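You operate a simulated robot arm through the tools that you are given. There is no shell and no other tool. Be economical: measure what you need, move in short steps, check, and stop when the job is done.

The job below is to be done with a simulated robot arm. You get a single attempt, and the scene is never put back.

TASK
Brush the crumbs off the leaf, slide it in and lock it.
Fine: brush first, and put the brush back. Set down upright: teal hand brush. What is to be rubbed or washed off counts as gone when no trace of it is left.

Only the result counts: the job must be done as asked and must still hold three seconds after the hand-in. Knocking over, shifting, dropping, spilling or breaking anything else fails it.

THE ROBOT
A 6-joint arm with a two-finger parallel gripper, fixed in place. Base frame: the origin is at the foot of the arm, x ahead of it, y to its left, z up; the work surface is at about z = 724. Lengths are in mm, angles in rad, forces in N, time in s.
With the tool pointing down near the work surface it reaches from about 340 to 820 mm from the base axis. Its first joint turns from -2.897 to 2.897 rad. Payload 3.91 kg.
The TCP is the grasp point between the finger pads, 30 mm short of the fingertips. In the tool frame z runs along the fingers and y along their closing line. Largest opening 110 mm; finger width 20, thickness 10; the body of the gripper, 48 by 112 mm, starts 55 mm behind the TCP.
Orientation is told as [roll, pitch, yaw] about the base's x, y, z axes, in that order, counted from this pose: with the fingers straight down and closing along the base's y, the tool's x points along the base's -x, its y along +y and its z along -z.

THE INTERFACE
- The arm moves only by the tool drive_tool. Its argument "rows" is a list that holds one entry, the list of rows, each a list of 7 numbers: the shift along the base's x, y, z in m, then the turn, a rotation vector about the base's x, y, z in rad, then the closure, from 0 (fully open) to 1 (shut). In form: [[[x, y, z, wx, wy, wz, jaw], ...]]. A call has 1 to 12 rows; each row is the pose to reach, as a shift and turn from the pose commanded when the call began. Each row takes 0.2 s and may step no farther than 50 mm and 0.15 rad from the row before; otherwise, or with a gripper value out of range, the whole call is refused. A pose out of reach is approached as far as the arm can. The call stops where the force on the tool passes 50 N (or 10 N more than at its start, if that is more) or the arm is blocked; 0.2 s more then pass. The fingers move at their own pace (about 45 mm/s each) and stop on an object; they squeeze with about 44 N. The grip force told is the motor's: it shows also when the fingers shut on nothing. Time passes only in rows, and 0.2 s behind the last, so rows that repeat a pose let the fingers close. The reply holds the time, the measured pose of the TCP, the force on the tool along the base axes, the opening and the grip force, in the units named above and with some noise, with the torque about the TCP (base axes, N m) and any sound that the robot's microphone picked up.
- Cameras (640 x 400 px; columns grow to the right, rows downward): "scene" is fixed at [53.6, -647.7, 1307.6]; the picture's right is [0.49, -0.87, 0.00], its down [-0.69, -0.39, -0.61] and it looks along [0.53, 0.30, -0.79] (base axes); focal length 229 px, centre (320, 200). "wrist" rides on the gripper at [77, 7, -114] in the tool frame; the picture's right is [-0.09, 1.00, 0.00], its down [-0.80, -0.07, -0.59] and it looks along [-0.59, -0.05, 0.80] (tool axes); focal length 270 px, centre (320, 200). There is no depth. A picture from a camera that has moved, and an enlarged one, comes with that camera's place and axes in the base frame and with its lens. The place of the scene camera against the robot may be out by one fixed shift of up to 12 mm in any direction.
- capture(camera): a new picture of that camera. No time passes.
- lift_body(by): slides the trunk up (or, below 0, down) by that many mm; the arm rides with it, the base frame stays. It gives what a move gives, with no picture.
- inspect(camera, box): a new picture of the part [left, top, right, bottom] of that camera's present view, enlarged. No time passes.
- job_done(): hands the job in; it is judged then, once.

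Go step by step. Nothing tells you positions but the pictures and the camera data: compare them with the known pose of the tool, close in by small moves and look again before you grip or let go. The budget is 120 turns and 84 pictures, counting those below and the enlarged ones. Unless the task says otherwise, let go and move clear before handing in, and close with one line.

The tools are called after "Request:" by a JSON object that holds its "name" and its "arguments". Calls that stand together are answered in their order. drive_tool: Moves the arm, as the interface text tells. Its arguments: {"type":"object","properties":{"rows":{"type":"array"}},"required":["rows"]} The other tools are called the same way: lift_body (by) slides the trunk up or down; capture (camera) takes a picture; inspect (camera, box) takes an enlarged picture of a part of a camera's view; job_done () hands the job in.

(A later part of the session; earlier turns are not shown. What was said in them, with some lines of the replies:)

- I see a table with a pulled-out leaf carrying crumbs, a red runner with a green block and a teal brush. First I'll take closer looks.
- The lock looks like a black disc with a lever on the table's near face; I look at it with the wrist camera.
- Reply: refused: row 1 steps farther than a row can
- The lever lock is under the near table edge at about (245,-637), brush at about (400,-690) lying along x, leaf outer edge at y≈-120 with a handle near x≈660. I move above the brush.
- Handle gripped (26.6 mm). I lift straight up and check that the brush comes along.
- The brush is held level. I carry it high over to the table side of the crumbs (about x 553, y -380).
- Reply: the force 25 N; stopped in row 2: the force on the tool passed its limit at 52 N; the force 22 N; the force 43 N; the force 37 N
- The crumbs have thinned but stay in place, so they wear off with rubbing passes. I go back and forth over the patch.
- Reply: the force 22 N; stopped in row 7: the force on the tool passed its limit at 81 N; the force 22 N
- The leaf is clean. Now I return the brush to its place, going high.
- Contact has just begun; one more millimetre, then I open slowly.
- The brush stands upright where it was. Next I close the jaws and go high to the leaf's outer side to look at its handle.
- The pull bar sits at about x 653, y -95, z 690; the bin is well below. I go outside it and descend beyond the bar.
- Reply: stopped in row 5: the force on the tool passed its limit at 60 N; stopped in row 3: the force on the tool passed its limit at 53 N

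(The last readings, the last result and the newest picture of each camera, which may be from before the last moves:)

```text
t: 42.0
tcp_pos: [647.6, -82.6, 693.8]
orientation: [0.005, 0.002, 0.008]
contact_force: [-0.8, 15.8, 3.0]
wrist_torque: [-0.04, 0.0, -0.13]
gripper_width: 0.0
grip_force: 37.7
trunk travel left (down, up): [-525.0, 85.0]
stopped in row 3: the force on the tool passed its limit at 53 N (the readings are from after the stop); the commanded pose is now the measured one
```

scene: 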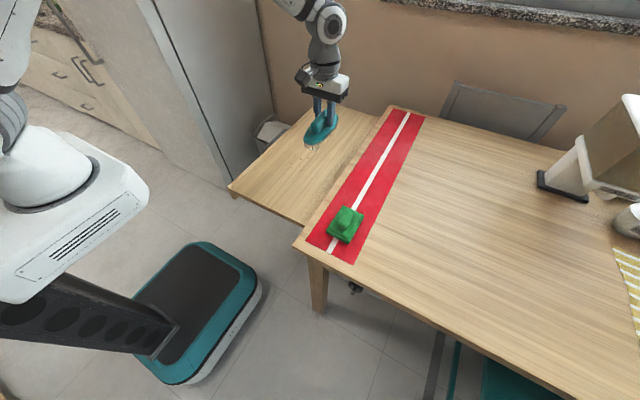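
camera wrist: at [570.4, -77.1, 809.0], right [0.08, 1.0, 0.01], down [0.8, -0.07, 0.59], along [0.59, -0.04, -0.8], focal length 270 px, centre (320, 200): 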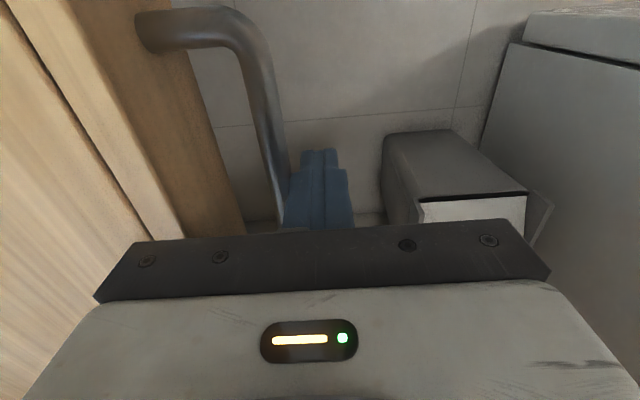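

The bar doesn't give at 50 N, so the leaf may be held by the lock. I back off, rise, and go look at the lock front-on.

Request:
{"name": "drive_tool", "arguments": {"rows": [[[0, 0.03, 0, 0, 0, 0, 1], [0, 0.03, 0.045, 0, 0, 0, 1], [0, 0.03, 0.09, 0, 0, 0, 1], [0, 0.03, 0.135, 0, 0, 0, 1], [0, 0.03, 0.18, 0, 0, 0, 1], [0, 0.03, 0.225, 0, 0, 0, 1], [-0.03, -0.0, 0.25, 0, 0, 0, 1], [-0.06, -0.03, 0.25, 0, 0, 0, 1], [-0.09, -0.06, 0.25, 0, 0, 0, 1], [-0.12, -0.09, 0.25, 0, 0, 0, 1], [-0.15, -0.12, 0.25, 0, 0, 0, 1], [-0.18, -0.15, 0.25, 0, 0, 0, 1]]]}}

Request:
{"name": "drive_tool", "arguments": {"rows": [[[-0.02, -0.04, 0, 0, 0, 0, 1], [-0.04, -0.08, 0, 0, 0, 0, 1], [-0.06, -0.12, 0, 0, 0, 0, 1], [-0.08, -0.16, 0, 0, 0, 0, 1], [-0.1, -0.2, 0, 0, 0, 0, 1], [-0.12, -0.24, 0, 0, 0, 0, 1], [-0.14, -0.28, 0, 0, 0, 0, 1], [-0.16, -0.32, 0, 0, 0, 0, 1], [-0.19, -0.35, 0, 0, 0, 0, 1], [-0.22, -0.38, 0, 0, 0, 0, 1], [-0.25, -0.4, 0, 0, 0, 0, 1], [-0.29, -0.4, 0, 0, 0, 0, 1]]]}}

```text
t: 44.6
tcp_pos: [468.2, -237.4, 943.9]
orientation: [0.005, 0.002, 0.007]
contact_force: [1.1, -0.3, 0.3]
wrist_torque: [0.01, 0.0, 0.0]
gripper_width: 0.0
grip_force: 37.8
trunk travel left (down, up): [-525.0, 85.0]
```

```text
t: 47.2
tcp_pos: [176.1, -634.5, 944.4]
orientation: [0.005, 0.001, 0.008]
contact_force: [-0.2, 0.4, -0.2]
wrist_torque: [0.02, -0.02, 0.0]
gripper_width: 0.1
grip_force: 38.3
trunk travel left (down, up): [-525.0, 85.0]
```

Request:
{"name": "drive_tool", "arguments": {"rows": [[[-0.01, 0, -0.03, 0, -0.15, 0, 1], [-0.02, 0, -0.06, 0, -0.3, 0, 1], [-0.03, 0, -0.09, 0, -0.45, 0, 1], [-0.03, 0, -0.12, 0, -0.6, 0, 1], [-0.03, 0, -0.15, 0, -0.75, 0, 1]]]}}

Request:
{"name": "capture", "arguments": {"camera": "wrist"}}

```text
t: 48.4
tcp_pos: [149.1, -635.6, 793.5]
orientation: [-0.002, -0.75, 0.01]
contact_force: [-0.6, 0.1, -0.1]
wrist_torque: [0.02, 0.01, -0.01]
gripper_width: 0.0
grip_force: 37.4
trunk travel left (down, up): [-525.0, 85.0]
```

```text
46 pictures are left
camera wrist: at [13.5, -630.5, 824.6], right [0.05, 1.0, 0.06], down [0.18, -0.07, 0.98], along [0.98, -0.04, -0.18], focal length 270 px, centre (320, 200)
```

wrist: 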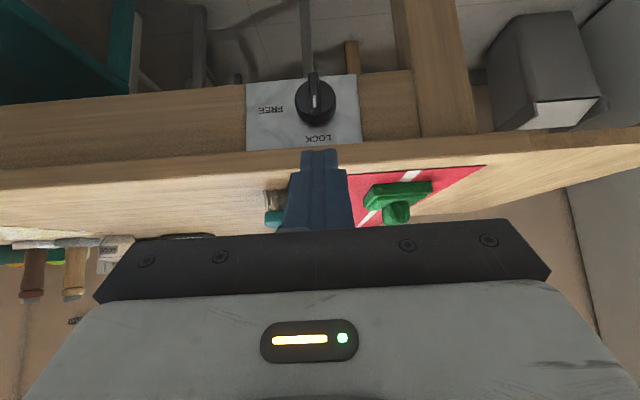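

Request:
{"name": "inspect", "arguments": {"camera": "wrist", "box": [235, 60, 375, 155]}}

```text
4.21 times, centred on (305, 108) of wrist
camera zoom: at [13.5, -630.5, 824.6], right [0.05, 1.0, 0.06], down [0.18, -0.07, 0.98], along [0.98, -0.04, -0.18], focal length 1138 px, centre (383, 590)
```

zoom: 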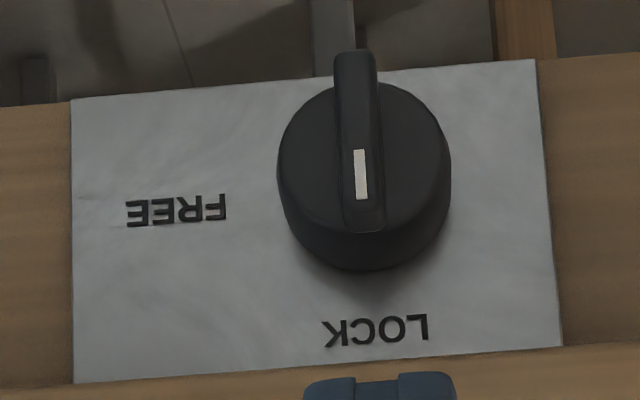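

The knob's white mark points to LOCK (up), with FREE toward -y: the leaf is locked open. I'll turn it +90° about x to FREE; first I level the tool in front of the knob.

Request:
{"name": "drive_tool", "arguments": {"rows": [[[-0.005, 0, -0.018, 0, -0.137, 0, 1], [-0.01, 0, -0.036, 0, -0.274, 0, 1], [-0.015, 0, -0.054, 0, -0.411, 0, 0.8], [-0.02, 0, -0.072, 0, -0.548, 0, 0.6], [-0.02, 0, -0.09, 0, -0.685, 0, 0.6], [-0.02, 0, -0.103, 0, -0.821, 0, 0.6]]]}}

Request:
{"name": "capture", "arguments": {"camera": "wrist"}}

Request:
{"name": "capture", "arguments": {"camera": "scene"}}

```text
t: 49.8
tcp_pos: [128.7, -634.3, 691.3]
orientation: [-1.628, -1.565, 1.634]
contact_force: [0.7, -0.5, -0.2]
wrist_torque: [0.0, 0.02, 0.01]
gripper_width: 43.8
grip_force: 0.1
trunk travel left (down, up): [-525.0, 85.0]
```

```text
44 pictures are left
camera wrist: at [12.9, -628.5, 615.2], right [-0.01, 1.0, 0.08], down [-0.59, -0.07, 0.8], along [0.8, -0.04, 0.59], focal length 270 px, centre (320, 200)
```

wrist: 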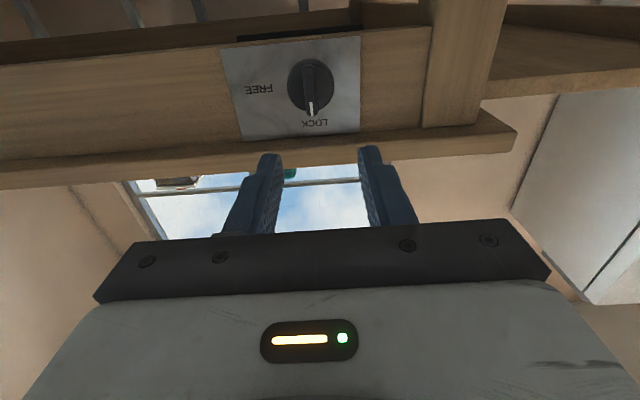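

```text
43 pictures are left
```

scene: 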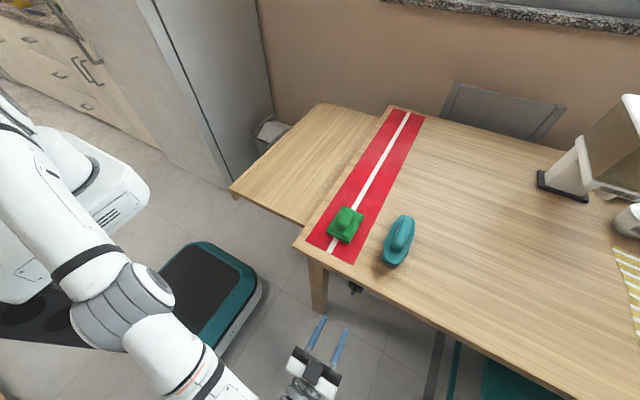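

Request:
{"name": "inspect", "arguments": {"camera": "wrist", "box": [215, 20, 395, 195]}}

```text
2.29 times, centred on (305, 108) of wrist
camera zoom: at [12.9, -628.5, 615.2], right [-0.01, 1.0, 0.08], down [-0.59, -0.07, 0.8], along [0.8, -0.04, 0.59], focal length 618 px, centre (354, 411)
```

zoom: 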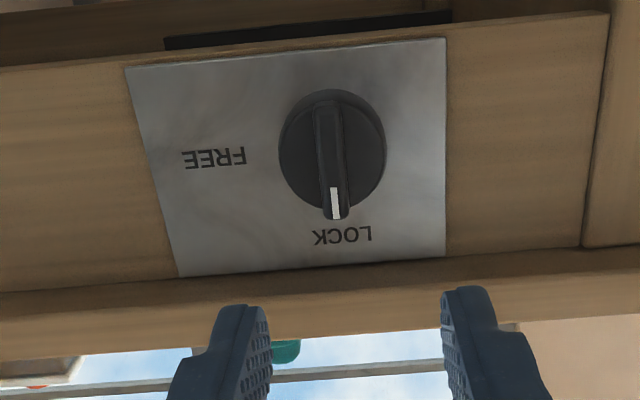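

The work surface (724) is the leaf and the tabletop is near 749; triangulating, the knob bar is at about y -639, z 675, front at x 252. I approach it.

Request:
{"name": "drive_tool", "arguments": {"rows": [[[0.02, -0.0045, -0.016, 0, 0, 0, 0.6], [0.05, -0.0045, -0.016, 0, 0, 0, 0.6], [0.08, -0.0045, -0.016, 0, 0, 0, 0.6], [0.09, -0.0045, -0.016, 0, 0, 0, 0.6]]]}}

Request:
{"name": "capture", "arguments": {"camera": "wrist"}}

```text
t: 50.8
tcp_pos: [217.4, -640.3, 677.2]
orientation: [-1.355, -1.564, 1.361]
contact_force: [-0.2, 0.4, 0.2]
wrist_torque: [0.03, -0.02, 0.01]
gripper_width: 44.0
grip_force: 0.1
trunk travel left (down, up): [-525.0, 85.0]
```

```text
41 pictures are left
camera wrist: at [102.6, -634.8, 600.7], right [-0.01, 1.0, 0.08], down [-0.59, -0.07, 0.8], along [0.81, -0.04, 0.59], focal length 270 px, centre (320, 200)
```

wrist: 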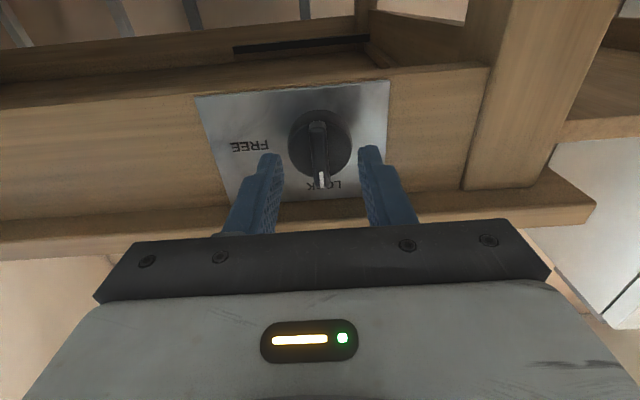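

Request:
{"name": "drive_tool", "arguments": {"rows": [[[0.006, 0.001, -0.002, 0, 0, 0, 0.6], [0.012, 0.001, -0.002, 0, 0, 0, 0.6], [0.012, 0.001, -0.002, 0, 0, 0, 0.75], [0.012, 0.001, -0.002, 0, 0, 0, 0.9], [0.012, 0.001, -0.002, 0, 0, 0, 1], [0.012, 0.001, -0.002, 0, 0, 0, 1]]]}}

Request:
{"name": "inspect", "arguments": {"camera": "wrist", "box": [200, 60, 440, 230]}}

```text
t: 52.2
tcp_pos: [229.0, -640.5, 673.6]
orientation: [-1.414, -1.565, 1.42]
contact_force: [0.0, -16.2, 3.9]
wrist_torque: [0.01, 0.0, -0.65]
gripper_width: 39.1
grip_force: 44.6
trunk travel left (down, up): [-525.0, 85.0]
```

```text
2.35 times, centred on (320, 145) of wrist
camera zoom: at [114.2, -634.5, 596.8], right [-0.01, 1.0, 0.08], down [-0.59, -0.07, 0.8], along [0.81, -0.04, 0.59], focal length 636 px, centre (320, 329)
```

zoom: 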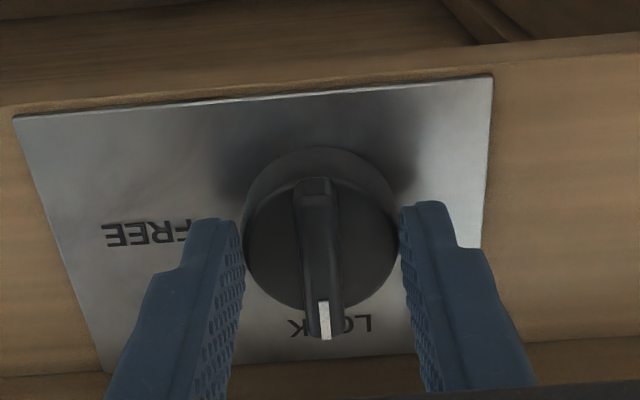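

The jaws closed on the round disc (39 mm); I open, back off 12 mm, and close on the bar instead.

Request:
{"name": "drive_tool", "arguments": {"rows": [[[0, 0.001, 0, 0, 0, 0, 0.55], [0, 0.001, 0, 0, 0, 0, 0.55], [-0.007, 0.001, 0.0015, 0, 0, 0, 0.55], [-0.014, 0.001, 0.0015, 0, 0, 0, 0.6], [-0.014, 0.001, 0.0015, 0, 0, 0, 0.75], [-0.014, 0.001, 0.0015, 0, 0, 0, 0.9], [-0.014, 0.001, 0.0015, 0, 0, 0, 1], [-0.014, 0.001, 0.0015, 0, 0, 0, 1]]]}}

Request:
{"name": "inspect", "arguments": {"camera": "wrist", "box": [200, 60, 440, 230]}}

```text
t: 54.0
tcp_pos: [216.3, -639.4, 675.3]
orientation: [-1.252, -1.563, 1.255]
contact_force: [5.0, -27.8, -0.1]
wrist_torque: [0.34, 0.63, -0.87]
gripper_width: 9.6
grip_force: 44.7
trunk travel left (down, up): [-525.0, 85.0]
```

```text
2.35 times, centred on (320, 145) of wrist
camera zoom: at [100.6, -634.3, 597.8], right [0.0, 1.0, 0.08], down [-0.59, -0.07, 0.8], along [0.81, -0.05, 0.59], focal length 636 px, centre (320, 329)
```

zoom: 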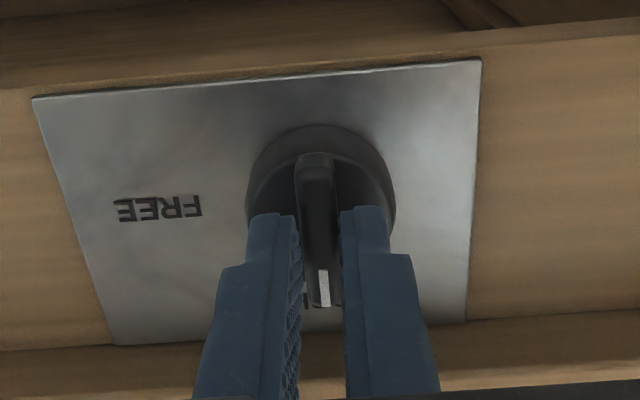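

Request:
{"name": "drive_tool", "arguments": {"rows": [[[0, -0.0025, 0, 0, 0, 0, 1], [0, -0.0025, 0, 0.1, 0, 0, 1], [0, -0.0025, 0, 0.2, 0, 0, 1], [0, -0.0025, 0, 0.3, 0, 0, 1]]]}}

```text
t: 55.0
tcp_pos: [215.7, -639.9, 674.8]
orientation: [1.576, -1.274, -1.566]
contact_force: [4.0, -6.1, 3.2]
wrist_torque: [0.01, -0.47, -0.22]
gripper_width: 9.9
grip_force: 44.8
trunk travel left (down, up): [-525.0, 85.0]
```

Request:
{"name": "drive_tool", "arguments": {"rows": [[[0, 0, 0, 0.14, 0, 0, 1], [0, 0, 0, 0.28, 0, 0, 1], [0, 0, 0, 0.42, 0, 0, 1], [0, 0, 0, 0.56, 0, 0, 1], [0, 0, 0, 0.7, 0, 0, 1]]]}}

Request:
{"name": "inspect", "arguments": {"camera": "wrist", "box": [200, 60, 440, 230]}}

```text
t: 56.2
tcp_pos: [215.3, -638.3, 675.3]
orientation: [1.576, -0.576, -1.566]
contact_force: [4.8, 16.3, 7.4]
wrist_torque: [-0.02, -0.79, -0.34]
gripper_width: 10.0
grip_force: 45.4
trunk travel left (down, up): [-525.0, 85.0]
```

```text
2.35 times, centred on (320, 145) of wrist
camera zoom: at [100.4, -571.6, 638.1], right [-0.01, 0.47, 0.88], down [-0.59, -0.71, 0.37], along [0.81, -0.52, 0.28], focal length 636 px, centre (320, 329)
```

zoom: 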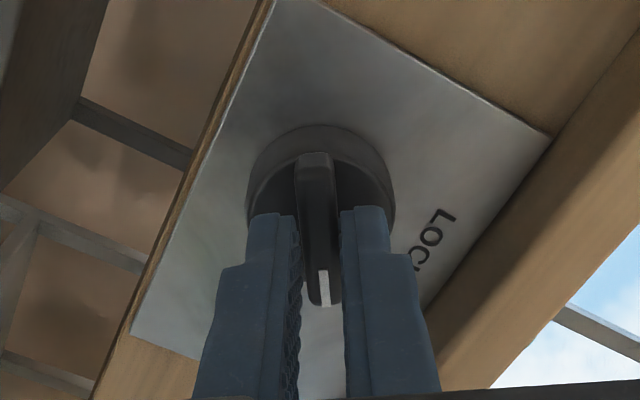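

The knob turns along with the jaws; I continue to the full 90°.

Request:
{"name": "drive_tool", "arguments": {"rows": [[[0, -0.001, 0, 0.14, 0, 0, 1], [0, -0.001, 0, 0.28, 0, 0, 1], [0, -0.001, 0, 0.42, 0, 0, 1], [0, -0.001, 0, 0.52, 0, 0, 1], [0, -0.001, 0, 0.57, 0, 0, 1]]]}}

Request:
{"name": "inspect", "arguments": {"camera": "wrist", "box": [200, 60, 440, 230]}}

```text
t: 57.4
tcp_pos: [216.0, -638.8, 675.7]
orientation: [1.579, -0.008, -1.564]
contact_force: [0.4, 28.7, 2.2]
wrist_torque: [0.01, 0.01, 1.88]
gripper_width: 9.6
grip_force: 45.0
trunk travel left (down, up): [-525.0, 85.0]
```

```text
2.35 times, centred on (320, 145) of wrist
camera zoom: at [100.3, -562.3, 681.3], right [-0.01, -0.08, 1.0], down [-0.59, -0.8, -0.07], along [0.81, -0.59, -0.04], focal length 636 px, centre (320, 329)
```

zoom: 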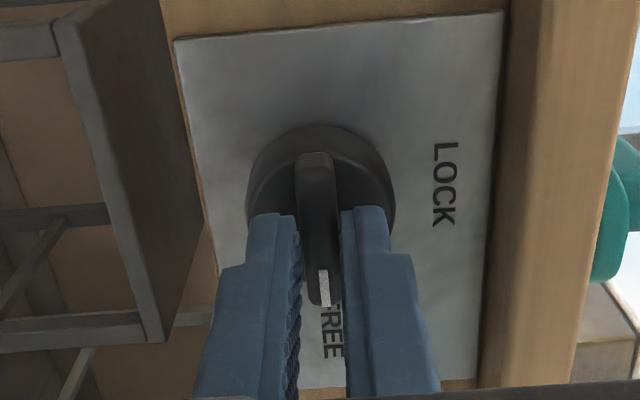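

The mark points to FREE. I release and back away.

Request:
{"name": "drive_tool", "arguments": {"rows": [[[0, 0.001, 0, 0, 0, 0, 0.85], [0, 0.001, 0, 0, 0, 0, 0.75], [0, 0.001, 0, 0, 0, 0, 0.7], [-0.02, 0.001, 0, 0, 0, 0, 0.7], [-0.06, 0.001, 0, 0, 0, 0, 0.7]]]}}

Request:
{"name": "inspect", "arguments": {"camera": "wrist", "box": [200, 60, 440, 230]}}

```text
t: 58.6
tcp_pos: [156.0, -637.2, 677.6]
orientation: [1.579, -0.007, -1.57]
contact_force: [-0.2, -0.4, -0.2]
wrist_torque: [-0.01, 0.01, 0.01]
gripper_width: 32.9
grip_force: 0.0
out of reach, approached as far as the arm can: row 5
trunk travel left (down, up): [-525.0, 85.0]
```

```text
2.35 times, centred on (320, 145) of wrist
camera zoom: at [40.1, -560.7, 682.7], right [-0.01, -0.08, 1.0], down [-0.59, -0.8, -0.07], along [0.81, -0.59, -0.04], focal length 636 px, centre (320, 329)
```

zoom: 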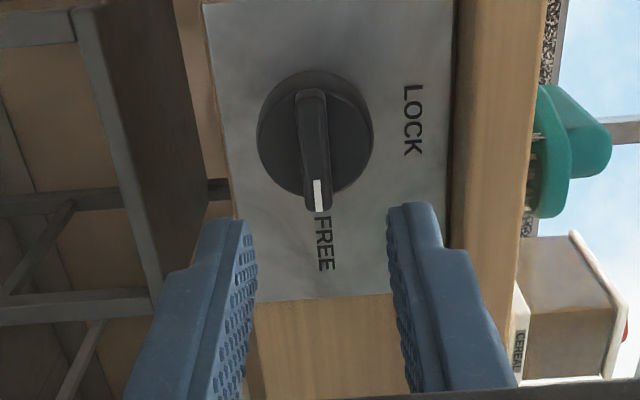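

The knob stays at FREE. I swing the tool down again while rising (now jaws close along x, which suits pushing).

Request:
{"name": "drive_tool", "arguments": {"rows": [[[0, 0, 0.02, 0, 0.143, 0, 1], [0, 0, 0.045, 0, 0.286, 0, 1], [0, 0, 0.07, 0, 0.428, 0, 1], [0, 0, 0.095, 0, 0.571, 0, 1], [0, 0, 0.12, 0, 0.714, 0, 1], [0, 0, 0.145, 0, 0.857, 0, 1], [0, 0, 0.17, 0, 1.0, 0, 1], [0, 0, 0.195, 0, 1.142, 0, 1], [0, 0, 0.22, 0, 1.285, 0, 1], [0, 0, 0.25, 0, 1.428, 0, 1], [0.01, 0, 0.28, 0, 1.571, 0, 1]]]}}

```text
t: 61.0
tcp_pos: [167.0, -637.6, 956.7]
orientation: [0.003, 0.001, -1.565]
contact_force: [-0.5, 0.9, 0.7]
wrist_torque: [-0.02, 0.0, 0.01]
gripper_width: 0.2
grip_force: 38.4
trunk travel left (down, up): [-525.0, 85.0]
```

Request:
{"name": "drive_tool", "arguments": {"rows": [[[0.03, 0.036, 0, 0, 0, 0, 1], [0.06, 0.072, 0, 0, 0, 0, 1], [0.09, 0.108, 0, 0, 0, 0, 1], [0.12, 0.144, 0, 0, 0, 0, 1], [0.15, 0.18, 0, 0, 0, 0, 1], [0.18, 0.216, 0, 0, 0, 0, 1], [0.21, 0.252, 0, 0, 0, 0, 1], [0.24, 0.288, 0, 0, 0, 0, 1], [0.27, 0.324, 0, 0, 0, 0, 1], [0.3, 0.36, 0, 0, 0, 0, 1], [0.33, 0.396, 0, 0, 0, 0, 1], [0.36, 0.432, 0, 0, 0, 0, 1]]]}}

Request:
{"name": "drive_tool", "arguments": {"rows": [[[0.03, 0.036, 0, 0, 0, 0, 1], [0.06, 0.072, 0, 0, 0, 0, 1], [0.09, 0.108, 0, 0, 0, 0, 1], [0.12, 0.144, 0, 0, 0, 0, 1], [0.12, 0.156, -0.04, 0, 0, 0, 1], [0.12, 0.16, -0.085, 0, 0, 0, 1], [0.12, 0.16, -0.13, 0, 0, 0, 1], [0.12, 0.16, -0.16, 0, 0, 0, 1]]]}}

Request:
{"name": "capture", "arguments": {"camera": "wrist"}}

```text
t: 63.6
tcp_pos: [525.3, -203.7, 957.5]
orientation: [0.006, 0.002, -1.565]
contact_force: [0.4, -0.3, -0.8]
wrist_torque: [-0.01, 0.01, -0.01]
gripper_width: 0.1
grip_force: 37.4
trunk travel left (down, up): [-525.0, 85.0]
```

```text
t: 65.4
tcp_pos: [647.3, -44.3, 796.8]
orientation: [0.006, 0.001, -1.562]
contact_force: [-0.2, -0.1, -0.3]
wrist_torque: [0.01, -0.02, -0.03]
gripper_width: 0.0
grip_force: 37.2
trunk travel left (down, up): [-525.0, 85.0]
```

```text
35 pictures are left
camera wrist: at [651.9, 32.7, 910.4], right [1.0, -0.08, 0.01], down [-0.07, -0.8, 0.59], along [-0.04, -0.59, -0.81], focal length 270 px, centre (320, 200)
```

wrist: 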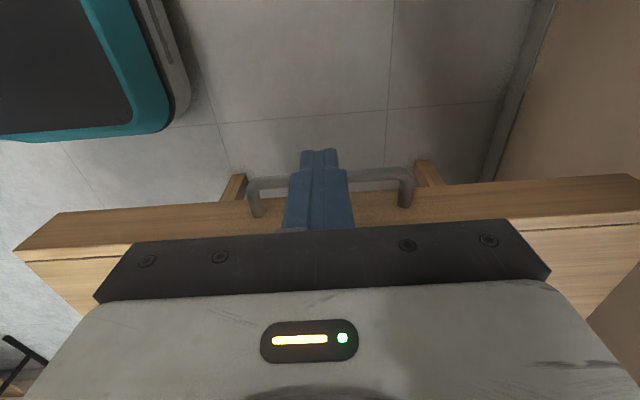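

Request:
{"name": "drive_tool", "arguments": {"rows": [[[0, 0, -0.04, 0, 0, 0, 1], [0, 0, -0.08, 0, 0, 0, 1], [0, 0, -0.1, 0, 0, 0, 1], [0, -0.02, -0.1, 0, 0, 0, 1], [0, -0.03, -0.1, 0, 0, 0, 1], [0, -0.037, -0.1, 0, 0, 0, 1], [0, -0.042, -0.1, 0, 0, 0, 1], [0, -0.047, -0.1, 0, 0, 0, 1], [0, -0.052, -0.1, 0, 0, 0, 1], [0, -0.057, -0.1, 0, 0, 0, 1]]]}}

```text
t: 67.6
tcp_pos: [646.1, -103.3, 696.3]
orientation: [0.007, -0.001, -1.561]
contact_force: [2.4, 3.7, 3.0]
wrist_torque: [-0.04, 0.09, -0.02]
gripper_width: 0.3
grip_force: 37.6
trunk travel left (down, up): [-525.0, 85.0]
```

The leaf now moves with almost no force. I keep pushing it in.

Request:
{"name": "drive_tool", "arguments": {"rows": [[[0, -0.01, 0, 0, 0, 0, 1], [0, -0.025, 0, 0, 0, 0, 1], [0, -0.04, 0, 0, 0, 0, 1], [0, -0.055, 0, 0, 0, 0, 1], [0, -0.07, 0, 0, 0, 0, 1], [0, -0.085, 0, 0, 0, 0, 1], [0, -0.1, 0, 0, 0, 0, 1], [0, -0.115, 0, 0, 0, 0, 1], [0, -0.13, 0, 0, 0, 0, 1], [0, -0.145, 0, 0, 0, 0, 1], [0, -0.16, 0, 0, 0, 0, 1], [0, -0.175, 0, 0, 0, 0, 1]]]}}

Request:
{"name": "capture", "arguments": {"camera": "wrist"}}

Request:
{"name": "capture", "arguments": {"camera": "scene"}}

```text
t: 70.2
tcp_pos: [645.3, -279.2, 696.4]
orientation: [0.005, 0.002, -1.563]
contact_force: [-0.5, -0.3, 0.7]
wrist_torque: [0.03, 0.07, -0.03]
gripper_width: 0.2
grip_force: 37.8
trunk travel left (down, up): [-525.0, 85.0]
```

```text
34 pictures are left
camera wrist: at [651.4, -200.4, 811.1], right [1.0, -0.08, 0.01], down [-0.07, -0.8, 0.59], along [-0.04, -0.59, -0.81], focal length 270 px, centre (320, 200)
```

wrist: 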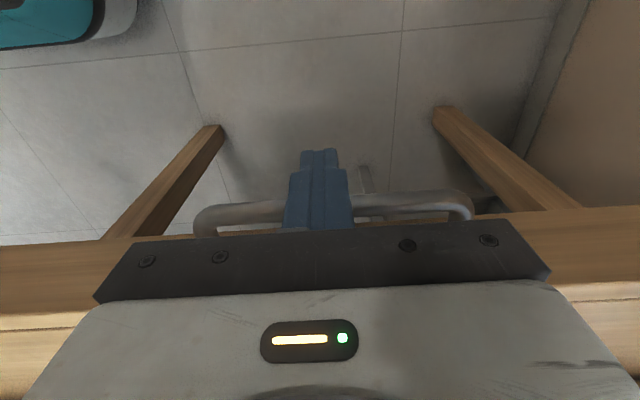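

```text
33 pictures are left
```

scene: 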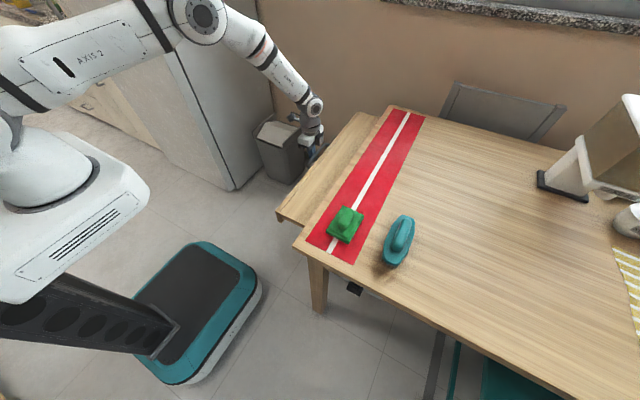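

Request:
{"name": "drive_tool", "arguments": {"rows": [[[0, -0.015, 0, 0, 0, 0, 1], [0, -0.03, 0, 0, 0, 0, 1], [0, -0.045, 0, 0, 0, 0, 1], [0, -0.06, 0, 0, 0, 0, 1], [0, -0.075, 0, 0, 0, 0, 1], [0, -0.085, 0, 0, 0, 0, 1], [0, -0.092, 0, 0, 0, 0, 1], [0, -0.098, 0, 0, 0, 0, 1], [0, -0.104, 0, 0, 0, 0, 1], [0, -0.11, 0, 0, 0, 0, 1]]]}}

Request:
{"name": "capture", "arguments": {"camera": "wrist"}}

Request:
{"name": "inspect", "arguments": {"camera": "scene", "box": [250, 90, 430, 290]}}

```text
t: 72.4
tcp_pos: [643.8, -379.5, 696.2]
orientation: [0.0, 0.008, -1.561]
contact_force: [-6.7, 49.8, 6.6]
wrist_torque: [0.08, -0.08, -0.28]
gripper_width: 0.0
grip_force: 37.5
trunk travel left (down, up): [-525.0, 85.0]
```

```text
32 pictures are left
camera wrist: at [649.7, -304.1, 811.3], right [1.0, -0.08, 0.0], down [-0.06, -0.81, 0.59], along [-0.05, -0.59, -0.81], focal length 270 px, centre (320, 200)
```

wrist: 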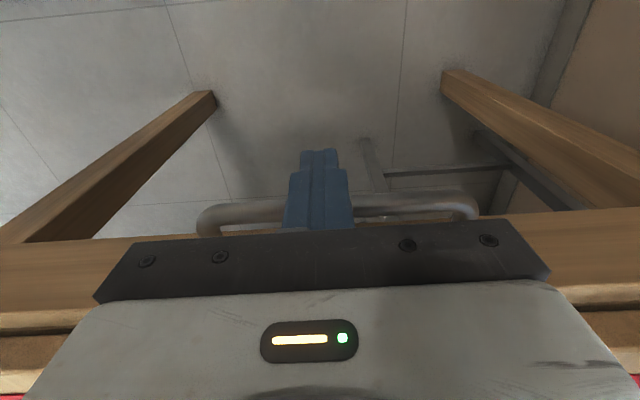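

```text
2.00 times, centred on (340, 190) of scene
camera zoom: at [53.6, -647.7, 1307.6], right [0.49, -0.87, 0.0], down [-0.69, -0.39, -0.61], along [0.53, 0.3, -0.79], focal length 458 px, centre (280, 220)
```

zoom: 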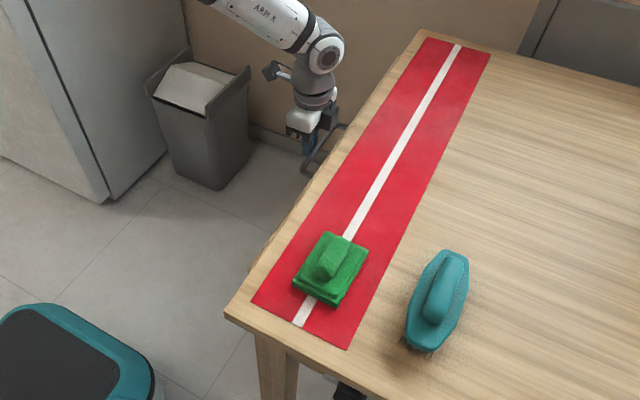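

The leaf has met its stop (50 N). I back off and look along the edge.

Request:
{"name": "drive_tool", "arguments": {"rows": [[[0, 0.02, 0, 0, 0, 0, 1], [0, 0.05, 0, 0, 0, 0, 1], [0, 0.07, 0.04, 0, 0, 0, 1], [0, 0.07, 0.09, 0, 0, 0, 1], [0, 0.07, 0.14, 0, 0, 0, 1], [0, 0.07, 0.19, 0, 0, 0, 1]]]}}

Request:
{"name": "capture", "arguments": {"camera": "wrist"}}

Request:
{"name": "inspect", "arguments": {"camera": "scene", "box": [280, 120, 400, 270]}}

```text
t: 73.8
tcp_pos: [646.4, -319.7, 890.7]
orientation: [0.007, 0.002, -1.565]
contact_force: [0.6, -0.5, 0.1]
wrist_torque: [-0.03, 0.02, 0.0]
gripper_width: 0.2
grip_force: 37.9
trunk travel left (down, up): [-525.0, 85.0]
```

```text
30 pictures are left
camera wrist: at [651.7, -243.4, 1005.4], right [1.0, -0.08, 0.01], down [-0.07, -0.8, 0.59], along [-0.04, -0.59, -0.81], focal length 270 px, centre (320, 200)
```

wrist: 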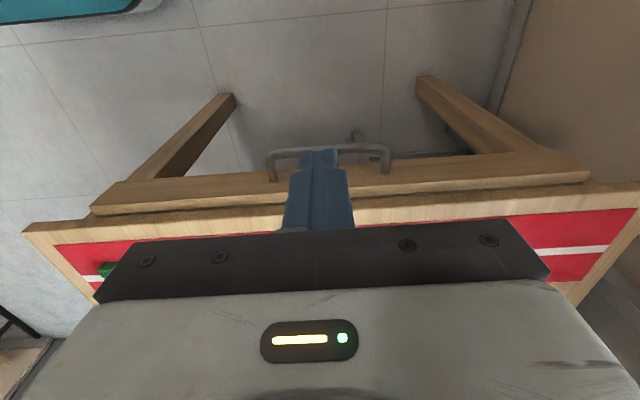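

```text
2.67 times, centred on (340, 195) of scene
camera zoom: at [53.6, -647.7, 1307.6], right [0.49, -0.87, 0.0], down [-0.69, -0.39, -0.61], along [0.53, 0.3, -0.79], focal length 610 px, centre (267, 213)
```

zoom: 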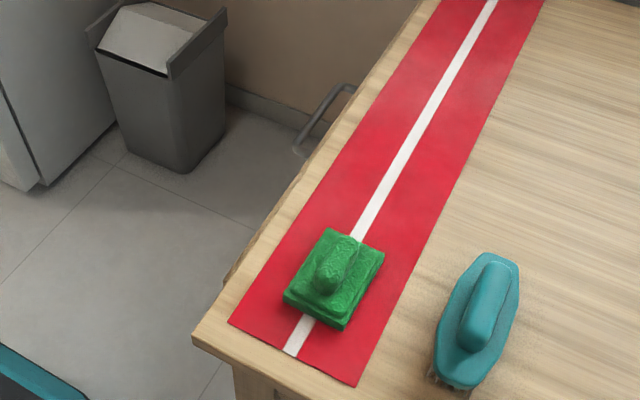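

The leaf is home against its stop. Now back to the knob to turn it to LOCK.

Request:
{"name": "drive_tool", "arguments": {"rows": [[[0, 0, 0.04, 0, 0, 0, 1], [-0.03, -0.02, 0.066, 0, 0, 0, 1], [-0.07, -0.045, 0.066, 0, 0, 0, 1], [-0.11, -0.072, 0.066, 0, 0, 0, 1], [-0.15, -0.099, 0.066, 0, 0, 0, 1], [-0.19, -0.126, 0.066, 0, 0, 0, 1], [-0.23, -0.153, 0.066, 0, 0, 0, 1], [-0.27, -0.18, 0.066, 0, 0, 0, 1], [-0.31, -0.207, 0.066, 0, 0, 0, 1], [-0.35, -0.234, 0.066, 0, 0, 0, 1], [-0.39, -0.261, 0.066, 0, 0, 0, 1], [-0.43, -0.288, 0.066, 0, 0, 0, 1]]]}}

Request:
{"name": "drive_tool", "arguments": {"rows": [[[-0.03, -0.02, 0, 0, 0, 0, 1], [-0.055, -0.028, 0, 0, 0, 0, 1]]]}}

Request:
{"name": "drive_tool", "arguments": {"rows": [[[0, 0, -0.03, 0, -0.143, 0, 1], [0, 0, -0.06, 0, -0.286, 0, 1], [0, 0, -0.085, 0, -0.428, 0, 1], [0, 0, -0.11, 0, -0.571, 0, 1], [0, 0, -0.135, 0, -0.714, 0, 1], [0, 0, -0.16, 0, -0.857, 0, 0.8], [0, 0, -0.185, 0, -1.0, 0, 0.7], [0, 0, -0.21, 0, -1.142, 0, 0.7], [0, 0, -0.235, 0, -1.285, 0, 0.7], [0, 0, -0.26, 0, -1.428, 0, 0.7], [0, 0, -0.282, 0, -1.571, 0, 0.7]]]}}

Request:
{"name": "capture", "arguments": {"camera": "wrist"}}

```text
t: 76.4
tcp_pos: [215.0, -607.5, 958.4]
orientation: [0.006, 0.005, -1.563]
contact_force: [-0.2, 0.5, -0.3]
wrist_torque: [0.02, -0.01, 0.02]
gripper_width: 0.0
grip_force: 37.6
trunk travel left (down, up): [-525.0, 85.0]
```

```text
t: 77.0
tcp_pos: [160.9, -634.6, 954.7]
orientation: [0.006, 0.002, -1.563]
contact_force: [0.1, 0.6, 0.0]
wrist_torque: [0.08, 0.0, 0.02]
gripper_width: 0.1
grip_force: 38.0
trunk travel left (down, up): [-525.0, 85.0]
```

```text
t: 79.4
tcp_pos: [161.7, -635.3, 668.3]
orientation: [1.572, -0.006, -1.577]
contact_force: [-0.2, -0.1, 0.6]
wrist_torque: [-0.02, 0.07, 0.04]
gripper_width: 32.9
grip_force: 0.1
trunk travel left (down, up): [-525.0, 85.0]
```

```text
28 pictures are left
camera wrist: at [47.7, -556.8, 674.3], right [0.0, -0.08, 1.0], down [-0.6, -0.8, -0.07], along [0.8, -0.6, -0.05], focal length 270 px, centre (320, 200)
```

wrist: 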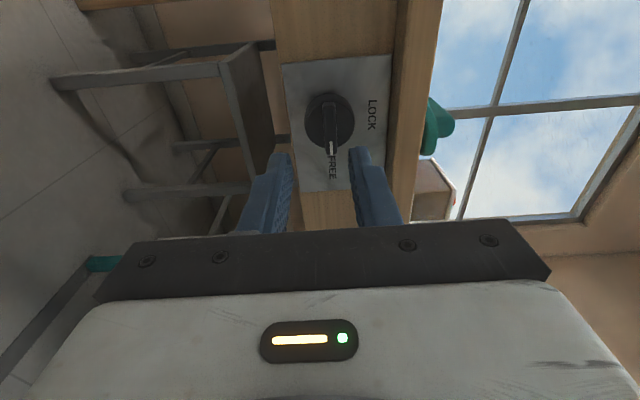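

Request:
{"name": "drive_tool", "arguments": {"rows": [[[0.0, -0.004, 0.007, 0, 0, 0, 0.7], [0.03, -0.004, 0.007, 0, 0, 0, 0.7], [0.044, -0.004, 0.007, 0, 0, 0, 0.7]]]}}

Request:
{"name": "inspect", "arguments": {"camera": "wrist", "box": [200, 60, 440, 230]}}

```text
t: 80.2
tcp_pos: [204.2, -639.0, 673.4]
orientation: [1.577, -0.006, -1.569]
contact_force: [-0.6, -0.3, -0.9]
wrist_torque: [0.01, 0.03, 0.01]
gripper_width: 33.5
grip_force: 0.0
trunk travel left (down, up): [-525.0, 85.0]
```

```text
2.35 times, centred on (320, 145) of wrist
camera zoom: at [89.8, -561.8, 679.9], right [-0.01, -0.08, 1.0], down [-0.59, -0.8, -0.07], along [0.81, -0.59, -0.04], focal length 636 px, centre (320, 329)
```

zoom: 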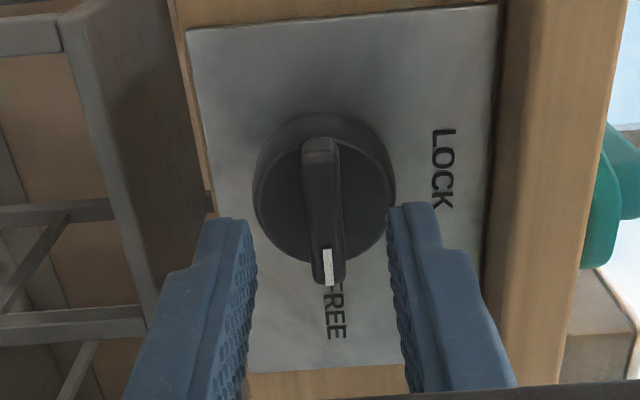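

Request:
{"name": "drive_tool", "arguments": {"rows": [[[0.006, -0.001, 0.002, 0, 0, 0, 0.7], [0.012, -0.001, 0.002, 0, 0, 0, 0.7], [0.012, -0.001, 0.002, 0, 0, 0, 0.85], [0.012, -0.001, 0.002, 0, 0, 0, 1], [0.012, -0.001, 0.002, 0, 0, 0, 1]]]}}

```text
t: 81.4
tcp_pos: [215.2, -639.8, 675.0]
orientation: [1.574, -0.002, -1.57]
contact_force: [-0.3, 0.0, -18.6]
wrist_torque: [-0.02, 0.59, -1.11]
gripper_width: 9.9
grip_force: 45.1
trunk travel left (down, up): [-525.0, 85.0]
```

Request:
{"name": "drive_tool", "arguments": {"rows": [[[0, 0, -0.001, 0, 0, 0, 1], [0, 0, -0.001, -0.14, 0, 0, 1], [0, 0, -0.001, -0.28, 0, 0, 1], [0, 0, -0.001, -0.42, 0, 0, 1], [0, 0, -0.001, -0.56, 0, 0, 1]]]}}

Request:
{"name": "drive_tool", "arguments": {"rows": [[[0, 0, 0, -0.14, 0, 0, 1], [0, 0, 0, -0.28, 0, 0, 1], [0, 0, 0, -0.42, 0, 0, 1], [0, 0, 0, -0.56, 0, 0, 1], [0, 0, 0, -0.7, 0, 0, 1], [0, 0, 0, -0.84, 0, 0, 1], [0, 0, 0, -0.95, 0, 0, 1], [0, 0, 0, -1.012, 0, 0, 1]]]}}

Request:
{"name": "inspect", "arguments": {"camera": "wrist", "box": [200, 60, 440, 230]}}

```text
t: 82.6
tcp_pos: [218.0, -640.2, 676.2]
orientation: [1.575, -0.565, -1.569]
contact_force: [-11.8, 1.7, -31.2]
wrist_torque: [-0.01, 0.61, -0.37]
gripper_width: 9.9
grip_force: 44.7
trunk travel left (down, up): [-525.0, 85.0]
```

```text
t: 84.4
tcp_pos: [215.7, -639.4, 676.4]
orientation: [-1.011, -1.563, 1.017]
contact_force: [-16.9, -1.2, -35.4]
wrist_torque: [0.3, 0.6, -0.03]
gripper_width: 9.8
grip_force: 44.7
trunk travel left (down, up): [-525.0, 85.0]
```

```text
2.35 times, centred on (320, 145) of wrist
camera zoom: at [101.3, -634.5, 599.3], right [-0.01, 1.0, 0.08], down [-0.59, -0.07, 0.8], along [0.81, -0.04, 0.59], focal length 636 px, centre (320, 329)
```

zoom: 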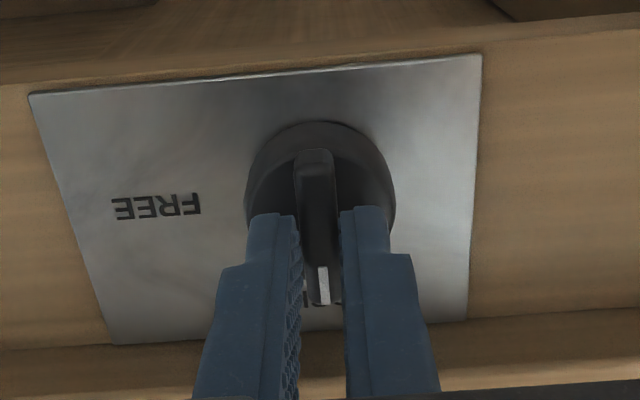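

Request:
{"name": "drive_tool", "arguments": {"rows": [[[0, 0, -0.001, -0.03, 0, 0, 1], [0, 0, -0.001, -0.03, 0, 0, 1]]]}}

Request:
{"name": "drive_tool", "arguments": {"rows": [[[0, 0, 0, 0, 0, 0, 0.85], [0, 0, 0, 0, 0, 0, 0.7], [0, 0, 0, 0, 0, 0, 0.7], [-0.02, 0, 0, 0, 0, 0, 0.7], [-0.055, 0, 0, 0, 0, 0, 0.7], [-0.085, 0, 0, 0, 0, 0, 0.7]]]}}

Request:
{"name": "inspect", "arguments": {"camera": "wrist", "box": [215, 20, 395, 195]}}

Request:
{"name": "capture", "arguments": {"camera": "scene"}}

```text
t: 85.0
tcp_pos: [216.1, -640.5, 676.9]
orientation: [-1.484, -1.534, 1.489]
contact_force: [-14.8, -1.4, -28.0]
wrist_torque: [0.98, 1.5, -0.1]
gripper_width: 10.0
grip_force: 44.6
trunk travel left (down, up): [-525.0, 85.0]
```

```text
t: 86.4
tcp_pos: [162.9, -639.8, 678.7]
orientation: [-1.535, -1.533, 1.541]
contact_force: [-0.2, -1.0, 0.0]
wrist_torque: [-0.02, -0.07, 0.0]
gripper_width: 32.9
grip_force: 0.1
out of reach, approached as far as the arm can: row 6
trunk travel left (down, up): [-525.0, 85.0]
```

```text
2.29 times, centred on (305, 108) of wrist
camera zoom: at [47.1, -636.3, 601.2], right [-0.01, 1.0, 0.05], down [-0.59, -0.04, 0.8], along [0.81, -0.02, 0.59], focal length 618 px, centre (354, 411)
```

zoom: 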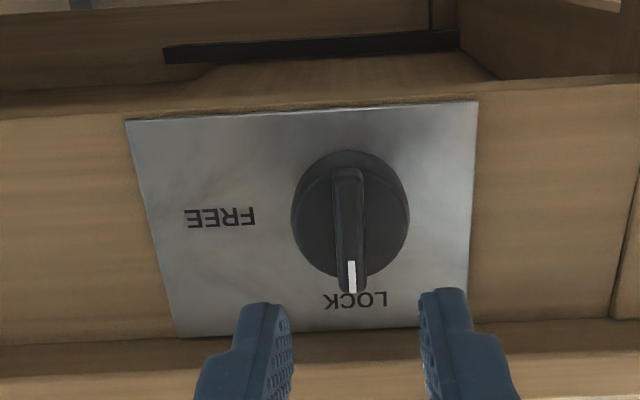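

```text
24 pictures are left
```

scene: 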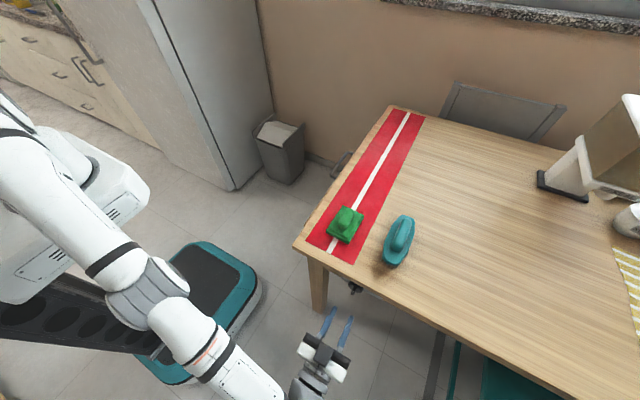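

The mark points to LOCK, the leaf is fully in and clean, and the brush stands upright at its place. The gripper is clear, so I hand in.

Request:
{"name": "job_done", "arguments": {}}

```text
The job is handed in.
```

I brushed the crumbs off the leaf and put the teal brush back upright about 1 cm from its old spot. I pushed the leaf in to its stop and turned the knob to LOCK, but did not pull on the leaf to test the lock.
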